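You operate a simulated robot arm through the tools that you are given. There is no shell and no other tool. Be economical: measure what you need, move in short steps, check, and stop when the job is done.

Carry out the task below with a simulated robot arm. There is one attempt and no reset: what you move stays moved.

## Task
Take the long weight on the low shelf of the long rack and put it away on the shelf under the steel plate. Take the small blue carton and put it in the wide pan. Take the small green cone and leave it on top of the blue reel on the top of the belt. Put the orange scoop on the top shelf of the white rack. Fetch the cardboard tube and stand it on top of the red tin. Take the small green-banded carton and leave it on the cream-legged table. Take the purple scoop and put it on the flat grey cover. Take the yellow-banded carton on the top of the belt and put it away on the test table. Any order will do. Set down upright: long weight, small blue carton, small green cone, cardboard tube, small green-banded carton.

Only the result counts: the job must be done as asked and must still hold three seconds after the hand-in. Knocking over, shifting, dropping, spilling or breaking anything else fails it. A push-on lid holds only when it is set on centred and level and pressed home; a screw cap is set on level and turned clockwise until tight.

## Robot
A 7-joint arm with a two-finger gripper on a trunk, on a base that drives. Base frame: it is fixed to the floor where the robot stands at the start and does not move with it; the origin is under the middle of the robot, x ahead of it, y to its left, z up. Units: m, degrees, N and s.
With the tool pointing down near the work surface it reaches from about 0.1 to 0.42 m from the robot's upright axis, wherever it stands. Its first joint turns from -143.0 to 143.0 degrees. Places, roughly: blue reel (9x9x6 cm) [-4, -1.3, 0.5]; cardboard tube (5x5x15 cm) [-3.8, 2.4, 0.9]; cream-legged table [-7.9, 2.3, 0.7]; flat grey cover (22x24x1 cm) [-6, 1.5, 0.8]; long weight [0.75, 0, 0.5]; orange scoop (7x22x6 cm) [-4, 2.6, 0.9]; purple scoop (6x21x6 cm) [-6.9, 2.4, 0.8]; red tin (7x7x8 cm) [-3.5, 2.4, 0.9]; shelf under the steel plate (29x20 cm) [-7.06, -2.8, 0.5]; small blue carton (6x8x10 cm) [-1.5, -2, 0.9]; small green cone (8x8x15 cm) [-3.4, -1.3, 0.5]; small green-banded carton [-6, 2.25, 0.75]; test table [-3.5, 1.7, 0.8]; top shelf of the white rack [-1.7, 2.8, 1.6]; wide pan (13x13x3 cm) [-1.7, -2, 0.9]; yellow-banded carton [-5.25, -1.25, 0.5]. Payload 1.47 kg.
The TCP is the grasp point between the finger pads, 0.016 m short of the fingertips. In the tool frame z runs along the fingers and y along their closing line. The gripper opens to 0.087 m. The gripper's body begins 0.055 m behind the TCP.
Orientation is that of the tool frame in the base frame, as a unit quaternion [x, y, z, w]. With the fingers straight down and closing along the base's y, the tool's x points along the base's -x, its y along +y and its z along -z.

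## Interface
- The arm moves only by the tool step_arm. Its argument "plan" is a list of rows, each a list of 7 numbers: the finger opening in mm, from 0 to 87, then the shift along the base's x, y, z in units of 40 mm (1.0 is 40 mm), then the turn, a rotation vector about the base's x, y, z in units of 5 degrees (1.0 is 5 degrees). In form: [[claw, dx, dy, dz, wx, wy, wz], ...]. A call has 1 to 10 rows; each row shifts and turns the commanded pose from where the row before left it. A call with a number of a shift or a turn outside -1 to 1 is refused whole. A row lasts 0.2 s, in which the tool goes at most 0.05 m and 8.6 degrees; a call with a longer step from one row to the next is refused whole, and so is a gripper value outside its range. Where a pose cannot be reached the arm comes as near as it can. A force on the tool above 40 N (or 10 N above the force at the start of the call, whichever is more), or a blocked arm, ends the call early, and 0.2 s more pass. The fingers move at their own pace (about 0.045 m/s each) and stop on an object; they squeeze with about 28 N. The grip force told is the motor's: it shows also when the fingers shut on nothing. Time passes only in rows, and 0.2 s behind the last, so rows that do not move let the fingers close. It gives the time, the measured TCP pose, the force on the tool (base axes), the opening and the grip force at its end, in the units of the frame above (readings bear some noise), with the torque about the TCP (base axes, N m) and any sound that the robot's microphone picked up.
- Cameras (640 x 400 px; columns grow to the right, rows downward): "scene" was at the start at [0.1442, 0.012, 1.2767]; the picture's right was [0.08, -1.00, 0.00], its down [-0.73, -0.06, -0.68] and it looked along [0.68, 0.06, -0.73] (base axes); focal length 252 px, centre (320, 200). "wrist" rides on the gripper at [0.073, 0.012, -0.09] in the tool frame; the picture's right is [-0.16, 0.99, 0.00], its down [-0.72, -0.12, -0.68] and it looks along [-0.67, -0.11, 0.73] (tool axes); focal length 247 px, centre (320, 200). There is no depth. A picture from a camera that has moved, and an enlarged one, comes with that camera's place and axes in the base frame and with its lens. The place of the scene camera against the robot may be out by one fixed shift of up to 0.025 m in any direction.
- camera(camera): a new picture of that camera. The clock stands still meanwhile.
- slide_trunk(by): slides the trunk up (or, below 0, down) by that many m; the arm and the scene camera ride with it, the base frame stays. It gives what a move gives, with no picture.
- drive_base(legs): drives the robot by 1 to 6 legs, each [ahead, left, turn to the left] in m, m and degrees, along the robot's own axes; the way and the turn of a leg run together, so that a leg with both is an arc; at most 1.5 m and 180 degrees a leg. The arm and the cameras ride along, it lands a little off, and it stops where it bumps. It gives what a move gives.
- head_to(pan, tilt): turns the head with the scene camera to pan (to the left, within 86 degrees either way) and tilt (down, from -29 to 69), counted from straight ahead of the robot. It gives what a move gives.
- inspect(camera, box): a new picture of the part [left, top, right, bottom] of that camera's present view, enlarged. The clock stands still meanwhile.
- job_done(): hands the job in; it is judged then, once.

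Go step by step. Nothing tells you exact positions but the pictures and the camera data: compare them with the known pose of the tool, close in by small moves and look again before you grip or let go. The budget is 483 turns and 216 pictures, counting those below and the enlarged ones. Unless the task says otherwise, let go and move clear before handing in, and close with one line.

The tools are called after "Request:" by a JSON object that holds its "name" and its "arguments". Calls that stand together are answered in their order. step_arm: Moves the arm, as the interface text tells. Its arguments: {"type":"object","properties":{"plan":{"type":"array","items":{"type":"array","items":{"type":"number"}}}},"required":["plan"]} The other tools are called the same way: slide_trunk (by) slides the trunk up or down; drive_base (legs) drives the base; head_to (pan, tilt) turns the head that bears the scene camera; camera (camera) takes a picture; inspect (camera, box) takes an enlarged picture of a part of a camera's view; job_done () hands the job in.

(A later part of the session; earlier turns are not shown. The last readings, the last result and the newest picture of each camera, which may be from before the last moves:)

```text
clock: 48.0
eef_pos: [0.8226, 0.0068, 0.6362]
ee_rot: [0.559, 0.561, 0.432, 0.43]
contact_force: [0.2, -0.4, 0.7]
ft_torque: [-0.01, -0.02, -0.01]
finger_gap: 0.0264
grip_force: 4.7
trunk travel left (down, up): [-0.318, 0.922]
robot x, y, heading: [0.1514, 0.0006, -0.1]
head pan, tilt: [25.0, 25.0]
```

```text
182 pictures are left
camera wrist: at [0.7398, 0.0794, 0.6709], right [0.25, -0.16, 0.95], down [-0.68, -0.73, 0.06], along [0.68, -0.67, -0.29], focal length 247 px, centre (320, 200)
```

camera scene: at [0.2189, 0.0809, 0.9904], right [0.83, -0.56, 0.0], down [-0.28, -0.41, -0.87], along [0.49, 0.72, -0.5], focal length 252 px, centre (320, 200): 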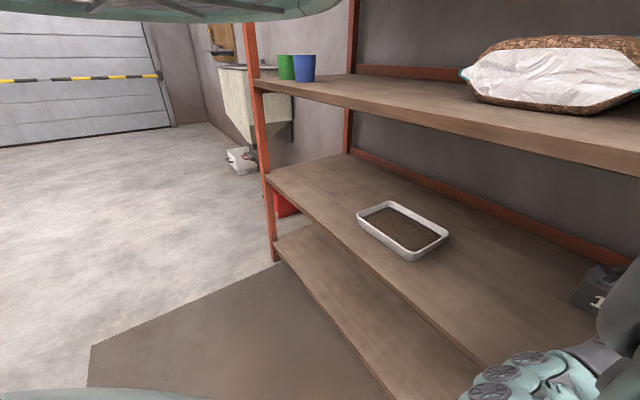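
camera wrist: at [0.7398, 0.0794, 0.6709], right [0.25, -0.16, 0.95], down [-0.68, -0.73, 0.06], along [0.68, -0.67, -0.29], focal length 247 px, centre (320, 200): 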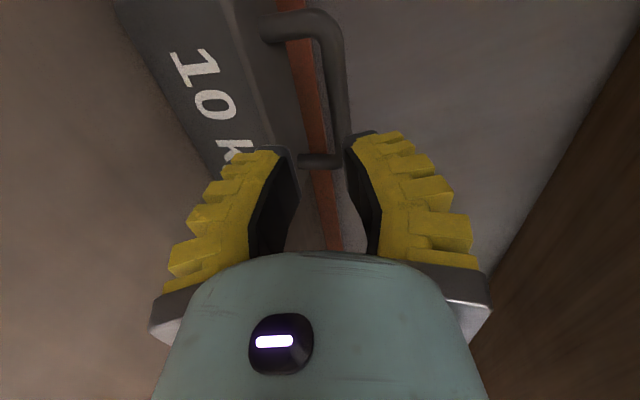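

Request:
{"name": "step_arm", "arguments": {"plan": [[20, 0.8, 0, 0, 0, 0, 0], [20, 0.8, 0, 0, 0, 0, 0], [20, 0.65, 0, -0.05, 0, 0, 0], [20, 0, 0, 0, 0, 0, 0], [0, 0, 0, 0, 0, 0, 0], [0, 0, 0, 0, 0, 0, 0], [0, 0, 0, 0, 0, 0, 0]]}}

Request:
{"name": "camera", "arguments": {"camera": "wrist"}}

```text
clock: 49.6
eef_pos: [0.9111, 0.0069, 0.6336]
ee_rot: [0.56, 0.562, 0.431, 0.43]
contact_force: [-0.6, 0.4, -11.1]
ft_torque: [-0.01, -0.17, 0.02]
finger_gap: 0.0
grip_force: 27.7
trunk travel left (down, up): [-0.318, 0.922]
robot x, y, heading: [0.1507, 0.0031, -0.1]
head pan, tilt: [25.0, 25.0]
```

```text
181 pictures are left
camera wrist: at [0.8289, 0.0797, 0.6684], right [0.26, -0.15, 0.95], down [-0.68, -0.73, 0.07], along [0.68, -0.67, -0.29], focal length 247 px, centre (320, 200)
```

wrist: 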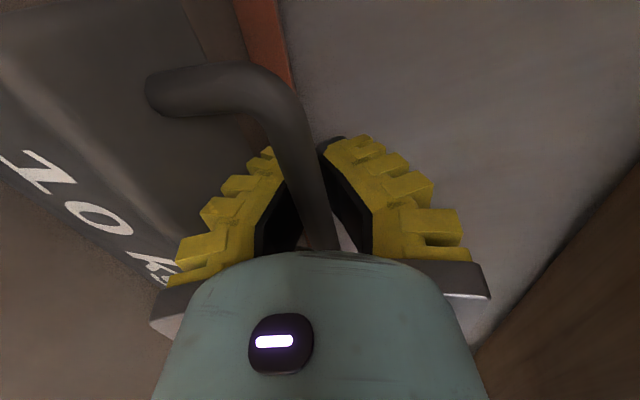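

The tips are now fully closed behind the bar and the weight bears on the fingers. I'll try a small lift.

Request:
{"name": "slide_trunk", "arguments": {"by": 0.015}}

Request:
{"name": "camera", "arguments": {"camera": "wrist"}}

```text
clock: 50.3
eef_pos: [0.9112, 0.0075, 0.6489]
ee_rot: [0.559, 0.563, 0.43, 0.429]
contact_force: [-0.2, 1.0, -12.7]
ft_torque: [-0.01, -0.24, -0.02]
finger_gap: 0.0
grip_force: 28.0
trunk travel left (down, up): [-0.333, 0.907]
robot x, y, heading: [0.1536, -0.0015, -0.0]
head pan, tilt: [25.0, 25.0]
```

```text
180 pictures are left
camera wrist: at [0.8287, 0.0799, 0.6836], right [0.26, -0.16, 0.95], down [-0.68, -0.73, 0.07], along [0.68, -0.67, -0.29], focal length 247 px, centre (320, 200)
```

wrist: 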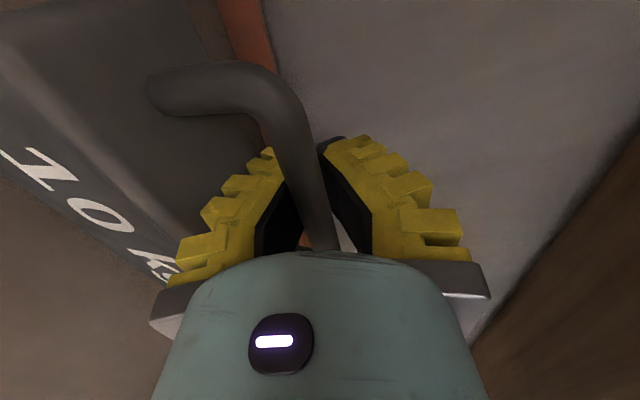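

The weight hangs from the closed fingers at about 12.7 N. I'll lift a bit more and back straight out.

Request:
{"name": "slide_trunk", "arguments": {"by": 0.025}}

Request:
{"name": "drive_base", "arguments": {"legs": [[-0.15, 0, 0], [-0.25, 0, 0]]}}

Request:
{"name": "step_arm", "arguments": {"plan": [[0, 0, 0, 0, 0, -0.6, 0], [0, 0, 0, 0, 0, -0.6, 0], [0, 0, 0, 0, 0, -0.6, 0], [0, 0, 0, 0, 0, -0.6, 0], [0, 0, 0, 0, 0, -0.6, 0]]}}

Request:
{"name": "camera", "arguments": {"camera": "wrist"}}

```text
clock: 51.0
eef_pos: [0.9123, 0.0076, 0.674]
ee_rot: [0.56, 0.563, 0.43, 0.43]
contact_force: [0.2, -0.2, -12.2]
ft_torque: [0.0, -0.16, 0.0]
finger_gap: 0.0
grip_force: 28.1
trunk travel left (down, up): [-0.358, 0.882]
robot x, y, heading: [0.1536, -0.0005, -0.3]
head pan, tilt: [25.0, 25.0]
```

```text
clock: 53.8
eef_pos: [0.5151, 0.0041, 0.6738]
ee_rot: [0.561, 0.562, 0.429, 0.431]
contact_force: [-1.3, 0.0, -12.4]
ft_torque: [-0.04, -0.24, 0.03]
finger_gap: 0.0
grip_force: 27.7
trunk travel left (down, up): [-0.358, 0.882]
robot x, y, heading: [-0.243, -0.0012, -0.3]
head pan, tilt: [25.0, 25.0]
```

```text
clock: 55.0
eef_pos: [0.516, 0.0021, 0.6738]
ee_rot: [0.501, 0.5, 0.498, 0.501]
contact_force: [0.6, 0.3, -11.8]
ft_torque: [-0.02, -0.18, 0.0]
finger_gap: 0.0
grip_force: 28.1
trunk travel left (down, up): [-0.358, 0.882]
robot x, y, heading: [-0.2391, -0.0007, -0.4]
head pan, tilt: [25.0, 25.0]
```

```text
179 pictures are left
camera wrist: at [0.4276, 0.0758, 0.686], right [0.0, -0.16, 0.99], down [-0.68, -0.72, -0.11], along [0.73, -0.67, -0.11], focal length 247 px, centre (320, 200)
```

wrist: 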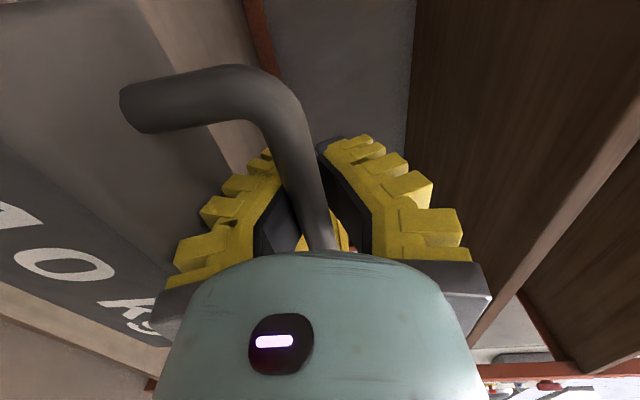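

The weight hangs securely. Before driving I need to see the right side and rear, so I'll try to get the head across.

Request:
{"name": "step_arm", "arguments": {"plan": [[0, -0.8, 0, 0, 0, 0, 0], [0, -0.8, 0, 0, 0, 0, 0], [0, -0.8, 0, 0, 0, 0, 0], [0, 0, 0, 0, 0, 0, 0]]}}

Request:
{"name": "head_to", "arguments": {"pan": 5, "tilt": 60}}

Request:
{"name": "head_to", "arguments": {"pan": -70, "tilt": 10}}

Request:
{"name": "camera", "arguments": {"camera": "scene"}}

```text
clock: 56.0
eef_pos: [0.419, 0.0023, 0.676]
ee_rot: [0.501, 0.5, 0.499, 0.501]
contact_force: [-0.3, 0.5, -11.2]
ft_torque: [-0.07, -0.41, 0.01]
finger_gap: 0.0
grip_force: 28.2
trunk travel left (down, up): [-0.358, 0.882]
robot x, y, heading: [-0.2454, 0.0004, -0.2]
head pan, tilt: [25.0, 25.0]
```

```text
clock: 57.0
eef_pos: [0.4182, 0.0019, 0.6749]
ee_rot: [0.5, 0.5, 0.499, 0.5]
contact_force: [0.0, -0.5, -12.7]
ft_torque: [-0.05, -0.42, -0.02]
finger_gap: 0.0
grip_force: 27.9
trunk travel left (down, up): [-0.358, 0.882]
robot x, y, heading: [-0.2452, 0.0019, -0.2]
head pan, tilt: [5.0, 60.0]
```

```text
clock: 58.4
eef_pos: [0.4181, 0.0031, 0.6756]
ee_rot: [0.5, 0.501, 0.499, 0.5]
contact_force: [0.2, 1.5, -11.9]
ft_torque: [-0.03, -0.43, -0.01]
finger_gap: 0.0
grip_force: 27.9
trunk travel left (down, up): [-0.358, 0.882]
robot x, y, heading: [-0.2435, 0.0006, -0.3]
head pan, tilt: [-70.0, 10.0]
```

```text
178 pictures are left
camera scene: at [-0.1257, 0.0823, 1.0838], right [0.82, -0.58, 0.0], down [-0.15, -0.22, -0.96], along [0.55, 0.79, -0.26], focal length 252 px, centre (320, 200)
```

scene: 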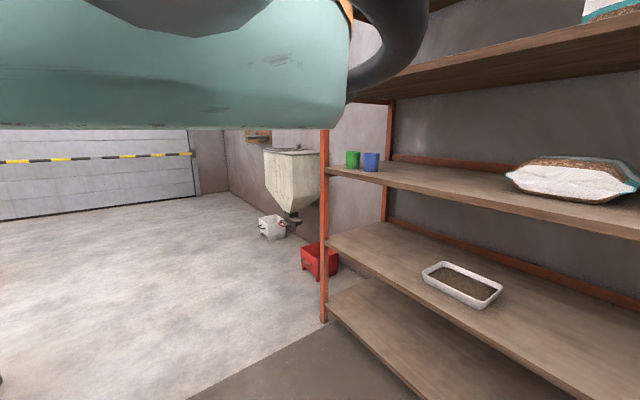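

The head stays blocked by the arm, so I'll turn the robot left 90° and look behind from there.

Request:
{"name": "drive_base", "arguments": {"legs": [[0, 0, 90]]}}

Request:
{"name": "head_to", "arguments": {"pan": 86, "tilt": 15}}

Request:
{"name": "camera", "arguments": {"camera": "scene"}}

```text
clock: 62.7
eef_pos: [-0.2445, 0.6627, 0.675]
ee_rot: [0.001, 0.708, 0.707, 0.001]
contact_force: [-0.1, -0.7, -11.3]
ft_torque: [0.39, -0.05, -0.01]
finger_gap: 0.0001
grip_force: 28.0
trunk travel left (down, up): [-0.358, 0.882]
robot x, y, heading: [-0.2429, 0.0015, 89.8]
head pan, tilt: [-70.0, 10.0]
```

```text
clock: 65.1
eef_pos: [-0.2447, 0.6626, 0.674]
ee_rot: [0.0, 0.707, 0.707, 0.001]
contact_force: [-0.1, 0.3, -11.3]
ft_torque: [0.4, -0.01, 0.0]
finger_gap: 0.0
grip_force: 27.8
trunk travel left (down, up): [-0.358, 0.882]
robot x, y, heading: [-0.2429, 0.0051, 89.8]
head pan, tilt: [85.9, 15.0]
```

```text
177 pictures are left
camera scene: at [-0.341, 0.0821, 1.0843], right [0.08, 1.0, 0.0], down [0.26, -0.02, -0.97], along [-0.96, 0.07, -0.26], focal length 252 px, centre (320, 200)
```

scene: 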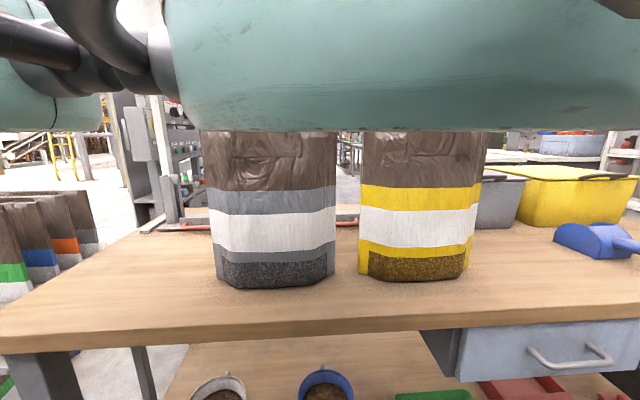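

A workbench is close behind. I'll raise the trunk for a higher view to map the room.

Request:
{"name": "slide_trunk", "arguments": {"by": 0.85}}

Request:
{"name": "head_to", "arguments": {"pan": 86, "tilt": 28}}

Request:
{"name": "camera", "arguments": {"camera": "scene"}}

Request:
{"name": "head_to", "arguments": {"pan": 60, "tilt": 28}}

Request:
{"name": "camera", "arguments": {"camera": "scene"}}

```text
refused: 0.85 is not a number from -0.4 to 0.4
```

```text
clock: 65.8
eef_pos: [-0.2461, 0.6635, 0.6755]
ee_rot: [0.0, 0.707, 0.707, 0.001]
contact_force: [0.1, -0.5, -11.6]
ft_torque: [0.41, 0.0, -0.02]
finger_gap: 0.0
grip_force: 27.7
trunk travel left (down, up): [-0.358, 0.882]
robot x, y, heading: [-0.2368, 0.0006, 89.9]
head pan, tilt: [85.9, 28.0]
```

```text
176 pictures are left
camera scene: at [-0.3389, 0.0819, 1.0633], right [0.08, 1.0, 0.0], down [0.47, -0.04, -0.88], along [-0.88, 0.07, -0.47], focal length 252 px, centre (320, 200)
```

scene: 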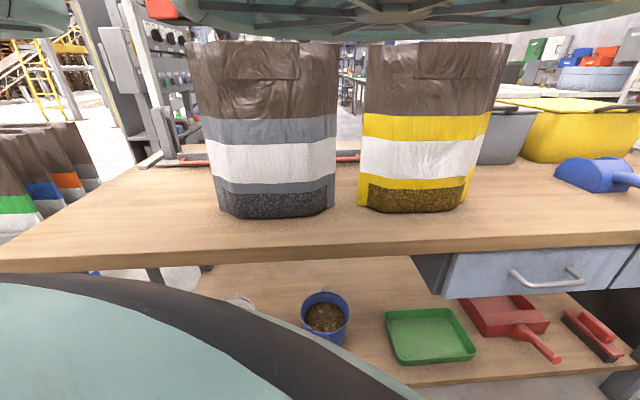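

```text
clock: 66.7
eef_pos: [-0.2441, 0.6624, 0.6749]
ee_rot: [0.001, 0.708, 0.706, 0.001]
contact_force: [0.1, 0.4, -11.7]
ft_torque: [0.41, -0.03, 0.0]
finger_gap: 0.0
grip_force: 28.3
trunk travel left (down, up): [-0.358, 0.882]
robot x, y, heading: [-0.2431, -0.0006, 89.7]
head pan, tilt: [60.0, 28.0]
```

```text
175 pictures are left
camera scene: at [-0.3267, 0.1209, 1.0632], right [0.5, 0.86, 0.0], down [0.41, -0.24, -0.88], along [-0.76, 0.44, -0.47], focal length 252 px, centre (320, 200)
```

scene: 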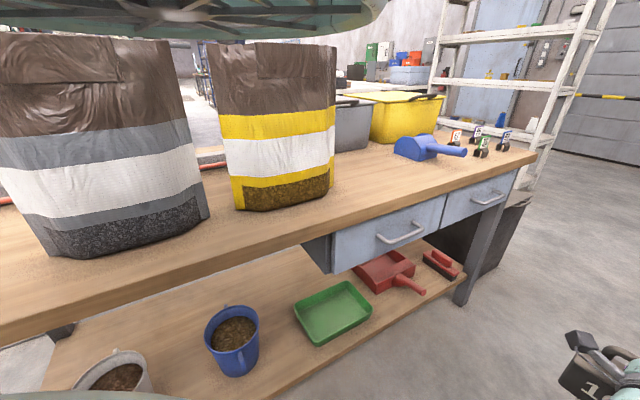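

Request:
{"name": "slide_trunk", "arguments": {"by": 0.4}}

Request:
{"name": "slide_trunk", "arguments": {"by": 0.4}}

Request:
{"name": "head_to", "arguments": {"pan": 86, "tilt": 30}}

Request:
{"name": "camera", "arguments": {"camera": "scene"}}

Request:
{"name": "head_to", "arguments": {"pan": 60, "tilt": 25}}

Request:
{"name": "camera", "arguments": {"camera": "scene"}}

```text
clock: 70.5
eef_pos: [-0.2451, 0.6625, 1.0744]
ee_rot: [0.0, 0.707, 0.707, 0.002]
contact_force: [-0.5, 0.0, -11.0]
ft_torque: [0.39, -0.05, -0.05]
finger_gap: 0.0
grip_force: 27.8
trunk travel left (down, up): [-0.758, 0.482]
robot x, y, heading: [-0.2424, -0.0003, 89.8]
head pan, tilt: [60.0, 28.0]
```

```text
clock: 74.4
eef_pos: [-0.2449, 0.664, 1.4746]
ee_rot: [0.0, 0.708, 0.706, 0.001]
contact_force: [-0.7, -0.9, -10.8]
ft_torque: [0.42, -0.03, 0.0]
finger_gap: 0.0
grip_force: 28.1
trunk travel left (down, up): [-1.158, 0.082]
robot x, y, heading: [-0.2419, 0.0016, 89.8]
head pan, tilt: [60.0, 28.0]
```

```text
clock: 75.3
eef_pos: [-0.2451, 0.6636, 1.4747]
ee_rot: [0.0, 0.707, 0.707, 0.001]
contact_force: [0.5, 0.2, -12.5]
ft_torque: [0.42, -0.03, -0.02]
finger_gap: 0.0004
grip_force: 27.4
trunk travel left (down, up): [-1.158, 0.082]
robot x, y, heading: [-0.245, -0.0041, 89.5]
head pan, tilt: [85.9, 30.0]
```

```text
174 pictures are left
camera scene: at [-0.3381, 0.0831, 1.8601], right [0.08, 1.0, 0.0], down [0.5, -0.04, -0.87], along [-0.86, 0.07, -0.5], focal length 252 px, centre (320, 200)
```

scene: 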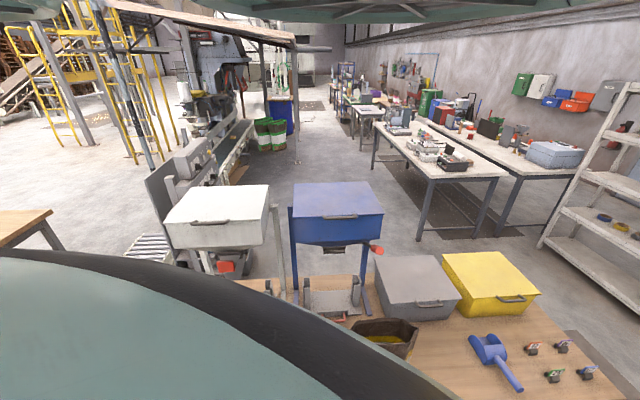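

```text
clock: 76.2
eef_pos: [-0.2439, 0.6639, 1.4752]
ee_rot: [0.0, 0.707, 0.707, 0.001]
contact_force: [0.5, -0.6, -11.7]
ft_torque: [0.42, -0.04, 0.02]
finger_gap: 0.0001
grip_force: 27.6
trunk travel left (down, up): [-1.158, 0.082]
robot x, y, heading: [-0.2433, -0.0013, 89.6]
head pan, tilt: [60.0, 25.0]
```

```text
173 pictures are left
camera scene: at [-0.3275, 0.1226, 1.868], right [0.5, 0.86, 0.0], down [0.37, -0.21, -0.91], along [-0.78, 0.46, -0.42], focal length 252 px, centre (320, 200)
```

scene: 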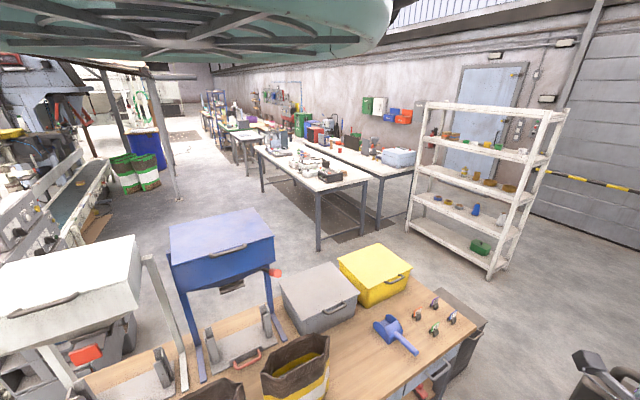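

I have a good map: a corridor runs past the bench end and then along y ≈ 0.6 towards -x. I'll drive in stages with the weight held high.

Request:
{"name": "drive_base", "arguments": {"legs": [[1.0, 0, 0], [0.85, 0, 0], [0, 0, 90], [1.0, 0, 0], [0.6, 0, 0]]}}

Request:
{"name": "camera", "arguments": {"camera": "scene"}}

Request:
{"name": "camera", "arguments": {"camera": "wrist"}}

```text
clock: 97.0
eef_pos: [-2.5144, 1.915, 1.4758]
ee_rot: [-0.489, 0.511, 0.511, -0.488]
contact_force: [-0.5, -0.3, -12.3]
ft_torque: [0.06, 0.46, 0.01]
finger_gap: 0.0002
grip_force: 28.3
trunk travel left (down, up): [-1.158, 0.082]
robot x, y, heading: [-1.8491, 1.8881, 177.3]
head pan, tilt: [60.0, 25.0]
```

```text
172 pictures are left
camera scene: at [-1.976, 1.8204, 1.868], right [-0.84, 0.54, 0.0], down [0.23, 0.36, -0.91], along [-0.49, -0.76, -0.42], focal length 252 px, centre (320, 200)
```

scene: 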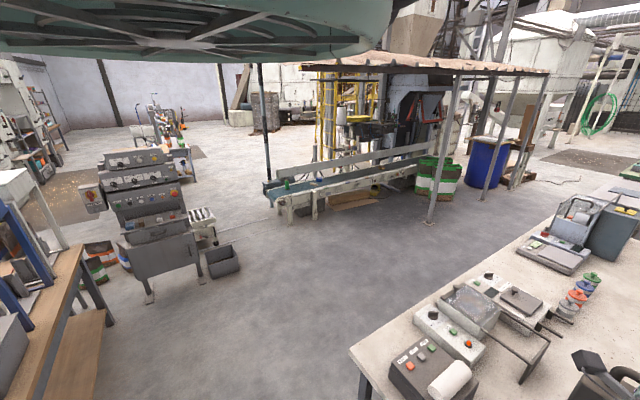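

```text
171 pictures are left
camera wrist: at [-2.4269, 1.8386, 1.4866], right [0.0, 0.16, 0.99], down [0.71, 0.69, -0.11], along [-0.7, 0.7, -0.11], focal length 247 px, centre (320, 200)
```

wrist: 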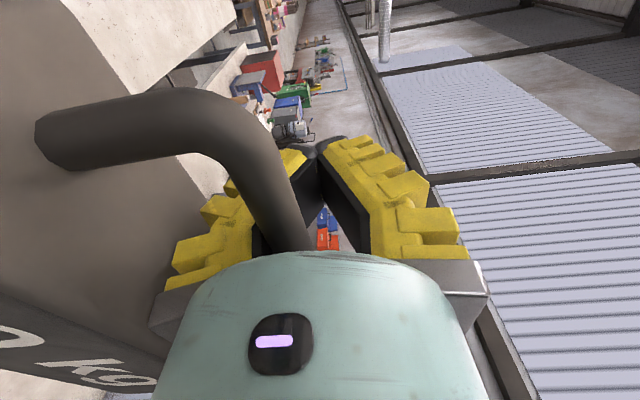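

Clear corridor ahead. I'll strafe to its middle and drive down it.

Request:
{"name": "drive_base", "arguments": {"legs": [[0, 1.2, 2.7], [1.5, 0, 0], [1.5, 0, 0]]}}

Request:
{"name": "head_to", "arguments": {"pan": 75, "tilt": 20}}

Request:
{"name": "camera", "arguments": {"camera": "scene"}}

```text
clock: 117.0
eef_pos: [-5.5353, 0.7874, 1.4748]
ee_rot: [-0.498, 0.503, 0.503, -0.495]
contact_force: [0.0, -0.1, -12.0]
ft_torque: [0.03, 0.48, 0.01]
finger_gap: 0.0001
grip_force: 28.1
trunk travel left (down, up): [-1.158, 0.082]
robot x, y, heading: [-4.873, 0.7827, 178.8]
head pan, tilt: [60.0, 25.0]
```

```text
clock: 117.7
eef_pos: [-5.5357, 0.789, 1.4742]
ee_rot: [-0.498, 0.503, 0.504, -0.495]
contact_force: [0.4, -0.6, -10.8]
ft_torque: [0.05, 0.41, 0.02]
finger_gap: 0.0002
grip_force: 27.8
trunk travel left (down, up): [-1.158, 0.082]
robot x, y, heading: [-4.8719, 0.7831, 179.0]
head pan, tilt: [75.0, 20.0]
```

```text
170 pictures are left
camera scene: at [-4.9723, 0.6987, 1.8761], right [-0.96, 0.28, 0.0], down [0.1, 0.33, -0.94], along [-0.26, -0.9, -0.34], focal length 252 px, centre (320, 200)
```

scene: 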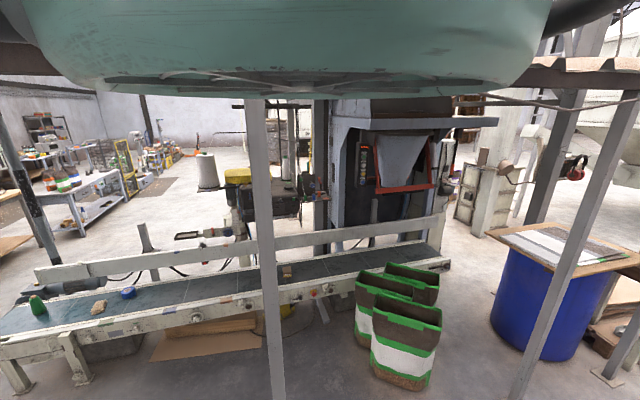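

Request:
{"name": "inspect", "arguments": {"camera": "scene", "box": [290, 90, 530, 260]}}

Request:
{"name": "inspect", "arguments": {"camera": "scene", "box": [0, 230, 320, 350]}}

```text
2.35 times, centred on (410, 175) of scene
camera zoom: at [-4.9723, 0.6987, 1.8761], right [-0.96, 0.28, 0.0], down [0.1, 0.33, -0.94], along [-0.26, -0.9, -0.34], focal length 593 px, centre (108, 259)
```

zoom: 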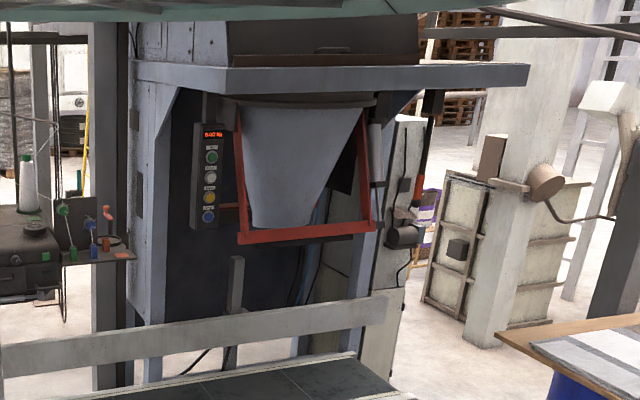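

```text
2.00 times, centred on (160, 290) of scene
camera zoom: at [-4.9723, 0.6987, 1.8761], right [-0.96, 0.28, 0.0], down [0.1, 0.33, -0.94], along [-0.26, -0.9, -0.34], focal length 504 px, centre (640, 20)
```

zoom: 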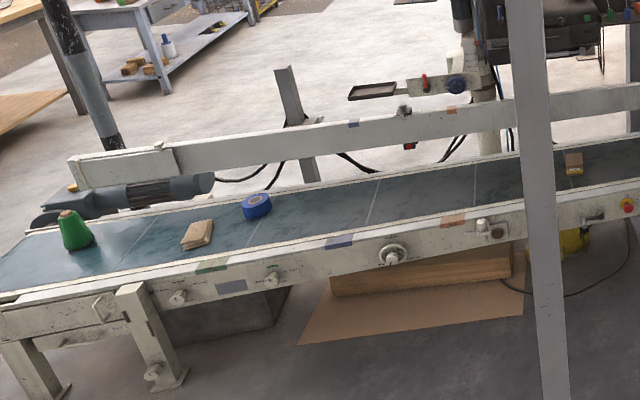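

The destination is hidden behind the bagging machine. I'll continue along the corridor and look from the far side.

Request:
{"name": "drive_base", "arguments": {"legs": [[1.3, 0, 0], [1.2, 0, 0]]}}

Request:
{"name": "camera", "arguments": {"camera": "scene"}}

```text
clock: 129.9
eef_pos: [-8.023, 0.8388, 1.4734]
ee_rot: [-0.497, 0.504, 0.504, -0.495]
contact_force: [0.7, -0.1, -11.9]
ft_torque: [0.04, 0.42, 0.01]
finger_gap: 0.0
grip_force: 27.9
trunk travel left (down, up): [-1.158, 0.082]
robot x, y, heading: [-7.358, 0.832, 178.8]
head pan, tilt: [75.0, 20.0]
```

```text
167 pictures are left
camera scene: at [-7.4615, 0.7477, 1.8761], right [-0.96, 0.28, 0.0], down [0.1, 0.33, -0.94], along [-0.26, -0.9, -0.34], focal length 252 px, centre (320, 200)
```

scene: 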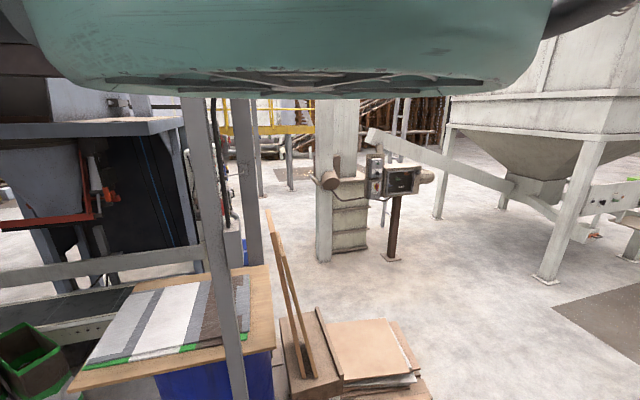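

Request:
{"name": "inspect", "arguments": {"camera": "scene", "box": [130, 90, 350, 280]}}

```text
2.11 times, centred on (240, 185) of scene
camera zoom: at [-7.4615, 0.7477, 1.8761], right [-0.96, 0.28, 0.0], down [0.1, 0.33, -0.94], along [-0.26, -0.9, -0.34], focal length 531 px, centre (488, 232)
```

zoom: 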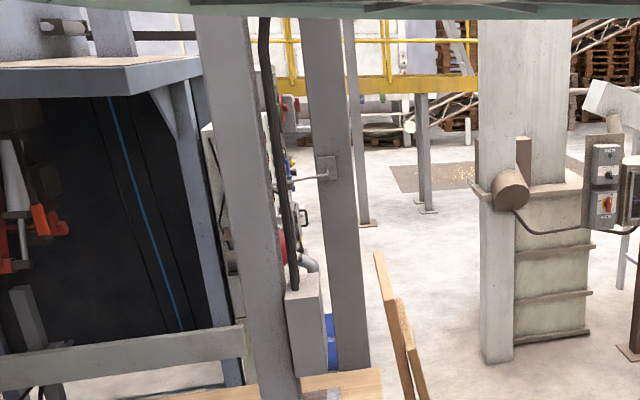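

I'll move a little further and look along the gap between the wood pile and the machine.

Request:
{"name": "drive_base", "arguments": {"legs": [[1.0, 0, 0]]}}

Request:
{"name": "head_to", "arguments": {"pan": 86, "tilt": 25}}

Request:
{"name": "camera", "arguments": {"camera": "scene"}}

```text
clock: 135.1
eef_pos: [-9.0249, 0.8553, 1.4745]
ee_rot: [-0.499, 0.503, 0.502, -0.495]
contact_force: [0.3, 0.9, -11.4]
ft_torque: [0.07, 0.42, -0.01]
finger_gap: 0.0
grip_force: 28.0
trunk travel left (down, up): [-1.158, 0.082]
robot x, y, heading: [-8.3641, 0.8511, 178.7]
head pan, tilt: [75.0, 20.0]
```

```text
clock: 135.8
eef_pos: [-9.025, 0.8556, 1.4735]
ee_rot: [-0.498, 0.504, 0.503, -0.495]
contact_force: [-0.6, 0.4, -12.2]
ft_torque: [0.05, 0.42, 0.0]
finger_gap: 0.0
grip_force: 28.6
trunk travel left (down, up): [-1.158, 0.082]
robot x, y, heading: [-8.3642, 0.8516, 178.9]
head pan, tilt: [85.9, 25.0]
```

```text
165 pictures are left
camera scene: at [-8.4459, 0.7637, 1.8681], right [-1.0, 0.09, 0.0], down [0.04, 0.42, -0.91], along [-0.08, -0.9, -0.42], focal length 252 px, centre (320, 200)
```

scene: 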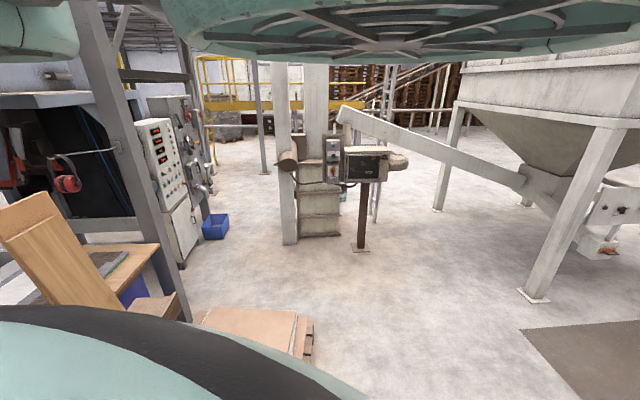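

Request:
{"name": "inspect", "arguments": {"camera": "scene", "box": [120, 80, 280, 260]}}

```text
2.22 times, centred on (200, 170) of scene
camera zoom: at [-8.4459, 0.7637, 1.8681], right [-1.0, 0.09, 0.0], down [0.04, 0.42, -0.91], along [-0.08, -0.9, -0.42], focal length 560 px, centre (587, 267)
```

zoom: 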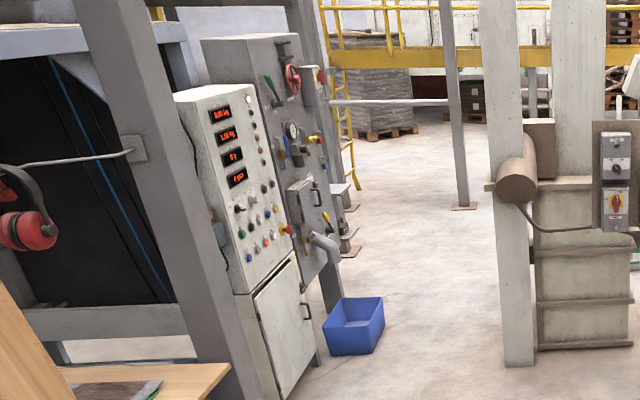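

The target looks like a shelf on the steel panel that faces -x. I'll go round the pallet towards it, turning first.

Request:
{"name": "drive_base", "arguments": {"legs": [[0.55, 0, 0], [0, 0, 91], [1.3, 0, 0]]}}

Request:
{"name": "head_to", "arguments": {"pan": 58, "tilt": 30}}

Request:
{"name": "camera", "arguments": {"camera": "scene"}}

Request:
{"name": "camera", "arguments": {"camera": "wrist"}}

```text
clock: 148.9
eef_pos: [-8.9443, -1.0927, 1.473]
ee_rot: [0.709, -0.004, -0.006, 0.705]
contact_force: [0.5, 0.1, -13.0]
ft_torque: [-0.41, 0.05, -0.02]
finger_gap: 0.0002
grip_force: 28.6
trunk travel left (down, up): [-1.158, 0.082]
robot x, y, heading: [-8.9345, -0.4326, -91.0]
head pan, tilt: [85.9, 25.0]
```

```text
clock: 149.8
eef_pos: [-8.9455, -1.0914, 1.4726]
ee_rot: [0.709, -0.004, -0.006, 0.706]
contact_force: [0.2, 0.2, -12.0]
ft_torque: [-0.4, 0.06, 0.03]
finger_gap: 0.0001
grip_force: 27.9
trunk travel left (down, up): [-1.158, 0.082]
robot x, y, heading: [-8.9389, -0.429, -91.0]
head pan, tilt: [58.0, 30.0]
```

```text
163 pictures are left
camera scene: at [-8.8682, -0.5442, 1.8601], right [-0.54, -0.84, 0.0], down [-0.42, 0.27, -0.87], along [0.73, -0.47, -0.5], focal length 252 px, centre (320, 200)
```

scene: 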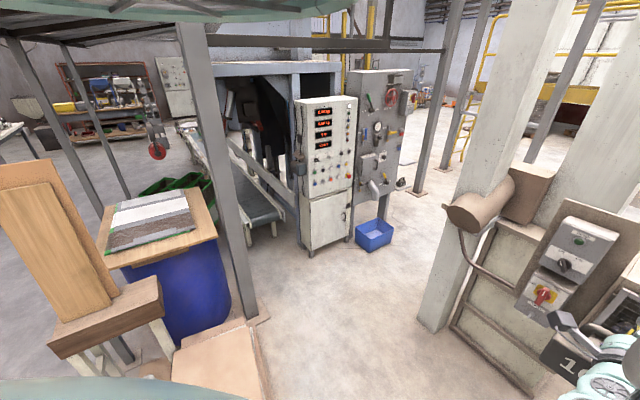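

```text
162 pictures are left
camera wrist: at [-8.8698, -1.0043, 1.4854], right [-0.16, 0.0, 0.99], down [-0.71, 0.69, -0.11], along [-0.68, -0.72, -0.11], focal length 247 px, centre (320, 200)
```

wrist: 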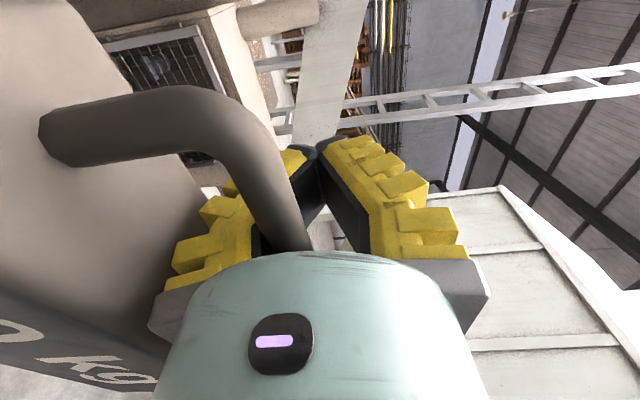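

Request:
{"name": "inspect", "arguments": {"camera": "scene", "box": [330, 60, 450, 260]}}

```text
2.00 times, centred on (390, 160) of scene
camera zoom: at [-8.8682, -0.5442, 1.8601], right [-0.54, -0.84, 0.0], down [-0.42, 0.27, -0.87], along [0.73, -0.47, -0.5], focal length 504 px, centre (180, 280)
```

zoom: 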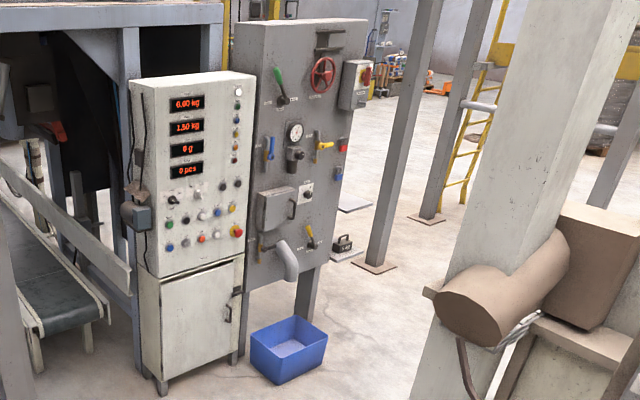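

I see it: a small shelf beyond the steel panel, already holding a small weight, with a plate above it. Space is tight, so I'll try retracting the arm.

Request:
{"name": "step_arm", "arguments": {"plan": [[0, 0, 0.7, 0, 0, 0, 0], [0, 0, 0.7, 0, 0, 0, 0], [0, 0, 0.7, 0, 0, 0, 0], [0, 0, 0.7, 0, 0, 0, 0], [0, 0, 0.7, 0, 0, 0, 0], [0, 0, 0, 0, 0, 0, 0]]}}

```text
clock: 151.4
eef_pos: [-8.9457, -1.0024, 1.5433]
ee_rot: [0.629, -0.012, -0.007, 0.777]
contact_force: [-0.4, 0.5, -11.6]
ft_torque: [-0.45, 0.06, -0.04]
finger_gap: 0.0004
grip_force: 27.6
trunk travel left (down, up): [-1.158, 0.082]
robot x, y, heading: [-8.9372, -0.4294, -91.5]
head pan, tilt: [58.0, 30.0]
stopped in row 6: the arm was blocked; the commanded pose is now the measured one
```

Request:
{"name": "drive_base", "arguments": {"legs": [[0.25, 0, 0], [0, 0, 91], [0, -0.58, 0]]}}

Request:
{"name": "head_to", "arguments": {"pan": 75, "tilt": 40}}

Request:
{"name": "camera", "arguments": {"camera": "scene"}}

Request:
{"name": "camera", "arguments": {"camera": "wrist"}}

```text
clock: 160.0
eef_pos: [-8.3688, -1.2453, 1.5425]
ee_rot: [0.448, 0.442, 0.552, 0.548]
contact_force: [0.7, 0.3, -10.8]
ft_torque: [-0.04, -0.41, 0.0]
finger_gap: 0.0
grip_force: 28.6
trunk travel left (down, up): [-1.158, 0.082]
robot x, y, heading: [-8.9416, -1.2503, 0.6]
head pan, tilt: [58.0, 30.0]
```

```text
clock: 160.8
eef_pos: [-8.3675, -1.2446, 1.5443]
ee_rot: [0.447, 0.441, 0.552, 0.548]
contact_force: [0.1, -0.4, -12.3]
ft_torque: [-0.06, -0.39, -0.01]
finger_gap: 0.0
grip_force: 28.3
trunk travel left (down, up): [-1.158, 0.082]
robot x, y, heading: [-8.9423, -1.2533, 0.4]
head pan, tilt: [75.0, 40.0]
```

```text
160 pictures are left
camera scene: at [-8.8544, -1.1646, 1.8448], right [0.97, -0.25, 0.0], down [-0.16, -0.62, -0.77], along [0.19, 0.74, -0.64], focal length 252 px, centre (320, 200)
```

scene: 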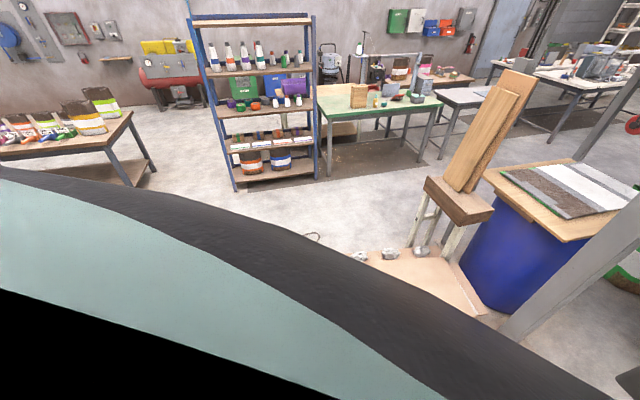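

```text
159 pictures are left
camera wrist: at [-8.4571, -1.1721, 1.5374], right [-0.21, -0.17, 0.96], down [-0.64, -0.72, -0.26], along [0.74, -0.67, 0.04], focal length 247 px, centre (320, 200)
```

wrist: 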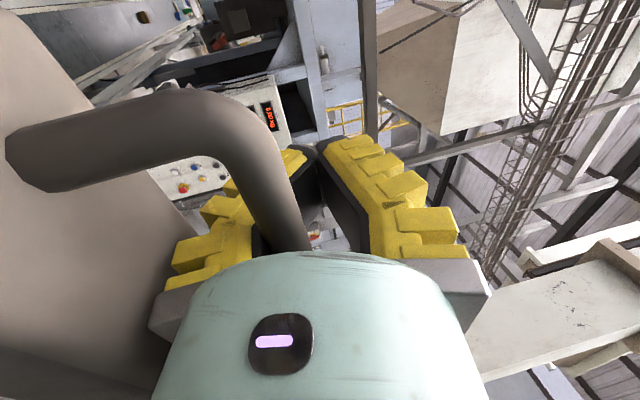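

Request:
{"name": "drive_base", "arguments": {"legs": [[0.6, -0.03, 0], [0.55, 0, 0], [0, 0, -90.5]]}}

Request:
{"name": "head_to", "arguments": {"pan": 60, "tilt": 35}}

Request:
{"name": "camera", "arguments": {"camera": "scene"}}

```text
clock: 170.7
eef_pos: [-7.8069, -1.8399, 1.543]
ee_rot: [0.629, -0.008, -0.001, 0.778]
contact_force: [-0.2, 0.7, -11.4]
ft_torque: [-0.38, 0.08, 0.01]
finger_gap: 0.0
grip_force: 28.6
trunk travel left (down, up): [-1.158, 0.082]
robot x, y, heading: [-7.8101, -1.2635, -89.9]
head pan, tilt: [75.0, 40.0]
```

```text
clock: 171.5
eef_pos: [-7.806, -1.8389, 1.5435]
ee_rot: [0.628, -0.007, 0.001, 0.778]
contact_force: [-0.8, -0.6, -11.6]
ft_torque: [-0.4, 0.07, -0.02]
finger_gap: 0.0001
grip_force: 27.9
trunk travel left (down, up): [-1.158, 0.082]
robot x, y, heading: [-7.815, -1.2608, -89.9]
head pan, tilt: [60.0, 35.0]
```

```text
158 pictures are left
camera scene: at [-7.7382, -1.3749, 1.8523], right [-0.5, -0.87, 0.0], down [-0.5, 0.29, -0.82], along [0.71, -0.41, -0.57], focal length 252 px, centre (320, 200)
```

scene: 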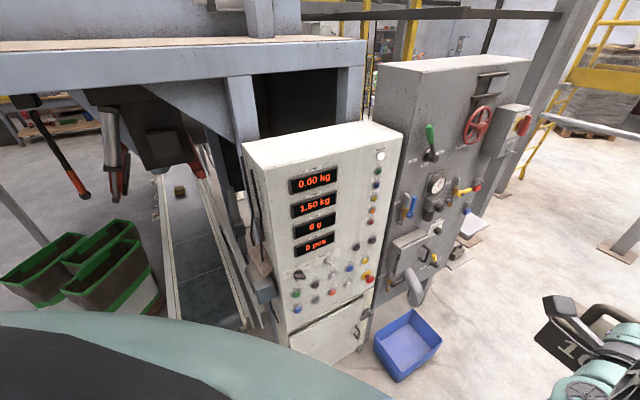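

Request:
{"name": "drive_base", "arguments": {"legs": [[0.4, -0.04, 0], [0.7, 0, 0]]}}

Request:
{"name": "camera", "arguments": {"camera": "scene"}}

```text
clock: 174.0
eef_pos: [-7.8338, -2.2331, 1.544]
ee_rot: [0.628, -0.005, 0.0, 0.778]
contact_force: [-1.0, -1.5, -12.2]
ft_torque: [-0.43, 0.13, 0.01]
finger_gap: 0.0002
grip_force: 27.9
trunk travel left (down, up): [-1.158, 0.082]
robot x, y, heading: [-7.8349, -1.66, -89.9]
head pan, tilt: [60.0, 35.0]
stopped in leg 1: the robot was blocked; the commanded pose is now the measured one
```

```text
157 pictures are left
camera scene: at [-7.7658, -1.7686, 1.8524], right [-0.5, -0.87, 0.0], down [-0.5, 0.29, -0.82], along [0.71, -0.41, -0.57], focal length 252 px, centre (320, 200)
```

scene: 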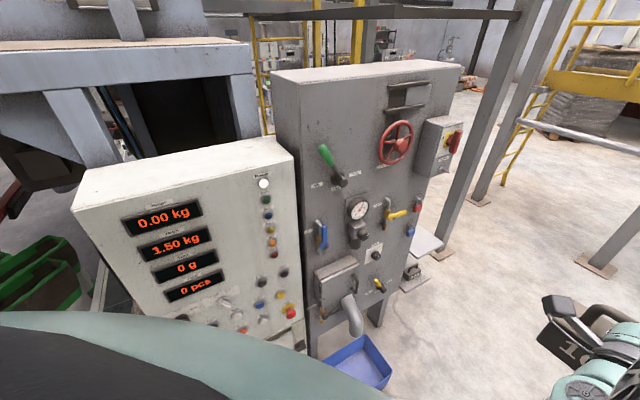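

Request:
{"name": "camera", "arguments": {"camera": "wrist"}}

```text
156 pictures are left
camera wrist: at [-7.7599, -2.1442, 1.5369], right [-0.17, 0.21, 0.96], down [-0.72, 0.65, -0.26], along [-0.68, -0.73, 0.04], focal length 247 px, centre (320, 200)
```

wrist: 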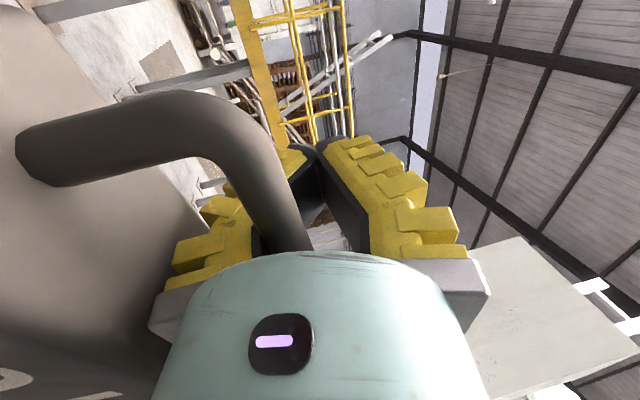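

Request:
{"name": "drive_base", "arguments": {"legs": [[0, 0.11, 0], [0.35, 0, 0]]}}

Request:
{"name": "camera", "arguments": {"camera": "scene"}}

```text
clock: 177.1
eef_pos: [-7.7179, -2.588, 1.5437]
ee_rot: [0.628, -0.005, 0.002, 0.778]
contact_force: [-0.4, 1.2, -11.6]
ft_torque: [-0.4, 0.05, 0.0]
finger_gap: 0.0001
grip_force: 28.3
trunk travel left (down, up): [-1.158, 0.082]
robot x, y, heading: [-7.7215, -2.0182, -89.5]
head pan, tilt: [60.0, 35.0]
```

```text
155 pictures are left
camera scene: at [-7.6522, -2.1229, 1.8523], right [-0.49, -0.87, 0.0], down [-0.5, 0.28, -0.82], along [0.71, -0.4, -0.57], focal length 252 px, centre (320, 200)
```

scene: 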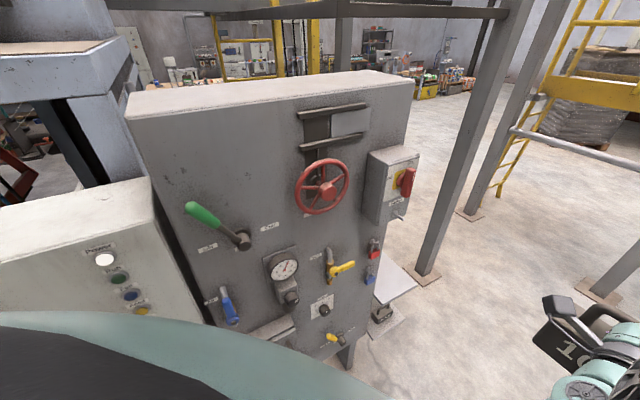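

Request:
{"name": "drive_base", "arguments": {"legs": [[0.45, 0, 0], [0.42, 0, 0]]}}

Request:
{"name": "head_to", "arguments": {"pan": 80, "tilt": 50}}

Request:
{"name": "camera", "arguments": {"camera": "scene"}}

```text
clock: 182.0
eef_pos: [-7.7198, -3.4613, 1.5442]
ee_rot: [0.628, -0.008, -0.001, 0.778]
contact_force: [-0.4, -0.5, -11.3]
ft_torque: [-0.47, 0.03, 0.03]
finger_gap: 0.0
grip_force: 28.3
trunk travel left (down, up): [-1.158, 0.082]
robot x, y, heading: [-7.7248, -2.8878, -89.9]
head pan, tilt: [60.0, 35.0]
```

```text
clock: 182.8
eef_pos: [-7.7191, -3.4614, 1.5432]
ee_rot: [0.628, -0.007, 0.0, 0.778]
contact_force: [0.7, 1.7, -10.4]
ft_torque: [-0.37, 0.09, 0.0]
finger_gap: 0.0002
grip_force: 28.0
trunk travel left (down, up): [-1.158, 0.082]
robot x, y, heading: [-7.7234, -2.8912, -90.0]
head pan, tilt: [80.0, 50.0]
```

```text
154 pictures are left
camera scene: at [-7.6508, -2.9655, 1.8306], right [-0.18, -0.98, 0.0], down [-0.75, 0.14, -0.64], along [0.63, -0.11, -0.77], focal length 252 px, centre (320, 200)
```

scene: 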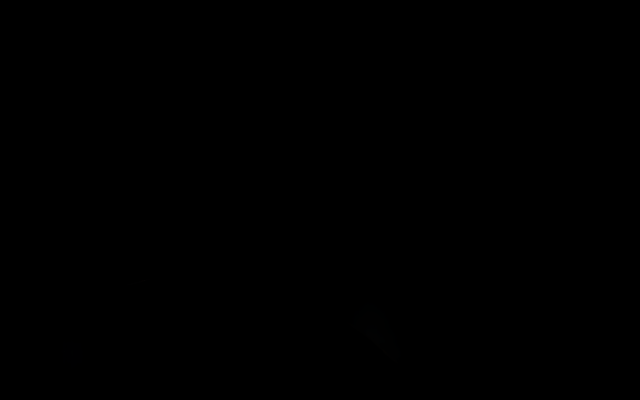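

Request:
{"name": "head_to", "arguments": {"pan": 75, "tilt": 36}}

Request:
{"name": "camera", "arguments": {"camera": "scene"}}

```text
clock: 183.6
eef_pos: [-7.7209, -3.4604, 1.5434]
ee_rot: [0.628, -0.007, -0.001, 0.778]
contact_force: [0.7, -1.0, -10.9]
ft_torque: [-0.43, 0.08, -0.02]
finger_gap: 0.0
grip_force: 28.2
trunk travel left (down, up): [-1.158, 0.082]
robot x, y, heading: [-7.7206, -2.8831, -90.4]
head pan, tilt: [75.0, 36.0]
```

```text
153 pictures are left
camera scene: at [-7.6421, -2.9748, 1.8507], right [-0.26, -0.97, 0.0], down [-0.57, 0.15, -0.81], along [0.78, -0.21, -0.59], focal length 252 px, centre (320, 200)
```

scene: 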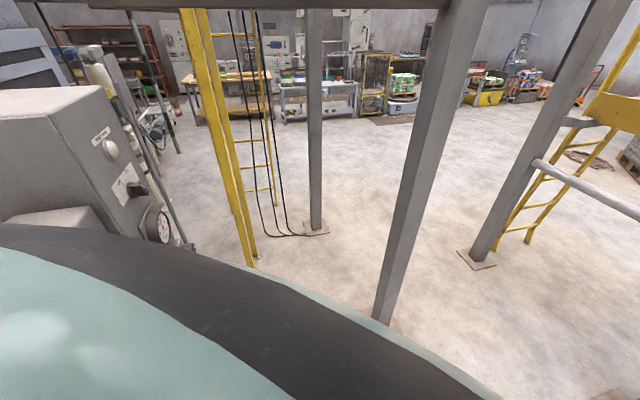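

Request:
{"name": "drive_base", "arguments": {"legs": [[0, -0.45, 0]]}}

Request:
{"name": "head_to", "arguments": {"pan": 82, "tilt": 36}}

Request:
{"name": "camera", "arguments": {"camera": "scene"}}

```text
clock: 186.3
eef_pos: [-8.1647, -3.459, 1.5436]
ee_rot: [0.628, -0.007, -0.001, 0.778]
contact_force: [0.9, -1.9, -11.5]
ft_torque: [-0.47, 0.05, 0.0]
finger_gap: 0.0
grip_force: 27.9
trunk travel left (down, up): [-1.158, 0.082]
robot x, y, heading: [-8.1614, -2.8906, -90.3]
head pan, tilt: [75.0, 36.0]
```

```text
clock: 187.0
eef_pos: [-8.1644, -3.4604, 1.5439]
ee_rot: [0.628, -0.007, -0.001, 0.778]
contact_force: [0.0, -0.3, -11.9]
ft_torque: [-0.46, 0.07, 0.0]
finger_gap: 0.0003
grip_force: 27.9
trunk travel left (down, up): [-1.158, 0.082]
robot x, y, heading: [-8.1639, -2.8893, -90.0]
head pan, tilt: [82.0, 36.0]
```

```text
152 pictures are left
camera scene: at [-8.0837, -2.9633, 1.8508], right [-0.14, -0.99, 0.0], down [-0.58, 0.09, -0.81], along [0.8, -0.12, -0.59], focal length 252 px, centre (320, 200)
```

scene: 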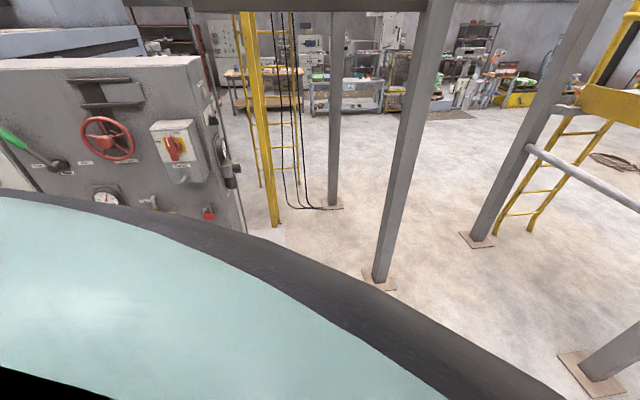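

I'll lower the trunk here to view the shelf from a lower height.

Request:
{"name": "slide_trunk", "arguments": {"by": -0.4}}

Request:
{"name": "slide_trunk", "arguments": {"by": -0.3}}

Request:
{"name": "head_to", "arguments": {"pan": 80, "tilt": 25}}

Request:
{"name": "camera", "arguments": {"camera": "scene"}}

```text
clock: 190.8
eef_pos: [-8.1645, -3.4593, 1.1446]
ee_rot: [0.628, -0.008, -0.001, 0.778]
contact_force: [0.5, 0.3, -11.9]
ft_torque: [-0.39, 0.08, 0.02]
finger_gap: 0.0001
grip_force: 27.8
trunk travel left (down, up): [-0.758, 0.482]
robot x, y, heading: [-8.1609, -2.8863, -90.5]
head pan, tilt: [82.0, 36.0]
```

```text
clock: 193.8
eef_pos: [-8.1636, -3.4584, 0.8443]
ee_rot: [0.628, -0.007, -0.001, 0.778]
contact_force: [-0.4, -0.8, -11.9]
ft_torque: [-0.43, 0.12, -0.03]
finger_gap: 0.0
grip_force: 28.0
trunk travel left (down, up): [-0.458, 0.782]
robot x, y, heading: [-8.1639, -2.8857, -90.1]
head pan, tilt: [82.0, 36.0]
```

```text
clock: 194.5
eef_pos: [-8.1645, -3.4584, 0.8431]
ee_rot: [0.627, -0.006, -0.001, 0.779]
contact_force: [-0.5, -0.6, -11.5]
ft_torque: [-0.39, 0.09, 0.02]
finger_gap: 0.0
grip_force: 27.9
trunk travel left (down, up): [-0.458, 0.782]
robot x, y, heading: [-8.1663, -2.8827, -90.3]
head pan, tilt: [80.0, 25.0]
```

```text
151 pictures are left
camera scene: at [-8.0796, -2.9663, 1.168], right [-0.18, -0.98, 0.0], down [-0.42, 0.08, -0.91], along [0.89, -0.16, -0.42], focal length 252 px, centre (320, 200)
```

scene: 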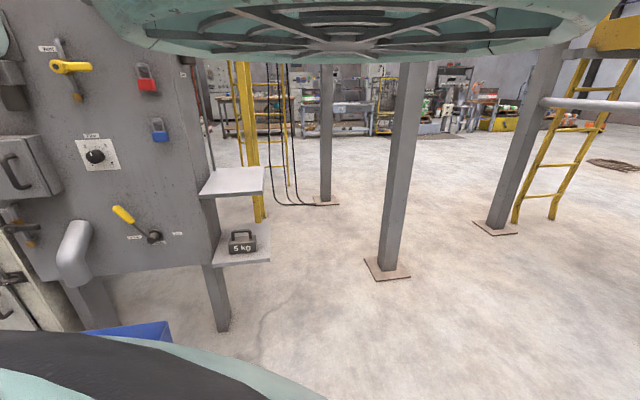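

Request:
{"name": "inspect", "arguments": {"camera": "scene", "box": [180, 150, 300, 280]}}

```text
3.08 times, centred on (240, 215) of scene
camera zoom: at [-8.0796, -2.9663, 1.168], right [-0.18, -0.98, 0.0], down [-0.42, 0.08, -0.91], along [0.89, -0.16, -0.42], focal length 776 px, centre (566, 154)
```

zoom: 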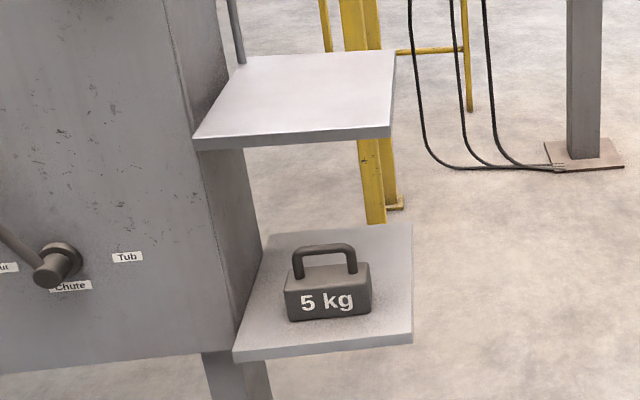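

The shelf spans x -7.20 to -6.91 and y -2.91 to -2.69. The 5 kg weight is near its front, so the free part is behind that. I'll approach from the -y side with the tool facing +y.

Request:
{"name": "drive_base", "arguments": {"legs": [[0.6, 0, 0], [0, 0, 179.8]]}}

Request:
{"name": "camera", "arguments": {"camera": "scene"}}

Request:
{"name": "camera", "arguments": {"camera": "wrist"}}

```text
clock: 205.3
eef_pos: [-8.1516, -2.9256, 0.8433]
ee_rot: [0.018, 0.628, 0.778, 0.015]
contact_force: [0.4, 0.7, -11.2]
ft_torque: [0.35, -0.08, 0.04]
finger_gap: 0.0
grip_force: 28.1
trunk travel left (down, up): [-0.458, 0.782]
robot x, y, heading: [-8.1727, -3.5007, 88.0]
head pan, tilt: [80.0, 25.0]
```

```text
149 pictures are left
camera scene: at [-8.2629, -3.4045, 1.1681], right [0.21, 0.98, 0.0], down [0.41, -0.09, -0.91], along [-0.89, 0.19, -0.42], focal length 252 px, centre (320, 200)
```

scene: 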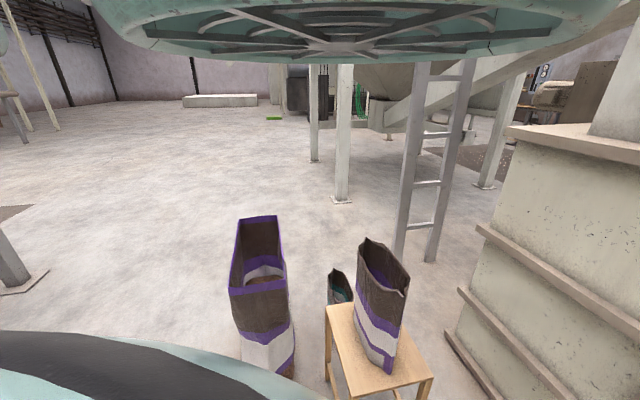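

```text
148 pictures are left
camera wrist: at [-8.228, -3.0122, 0.8371], right [0.16, -0.22, 0.96], down [0.69, -0.67, -0.26], along [0.7, 0.71, 0.04], focal length 247 px, centre (320, 200)
```

wrist: 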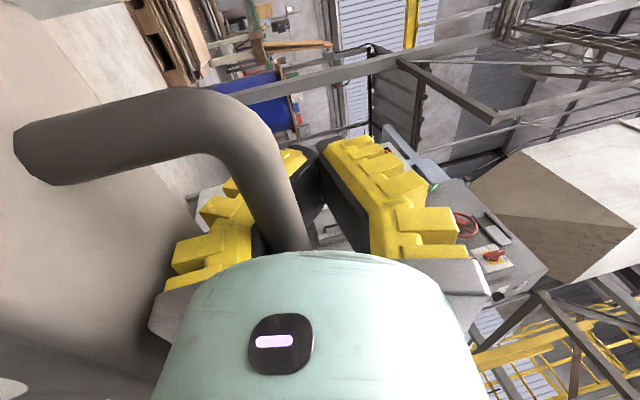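

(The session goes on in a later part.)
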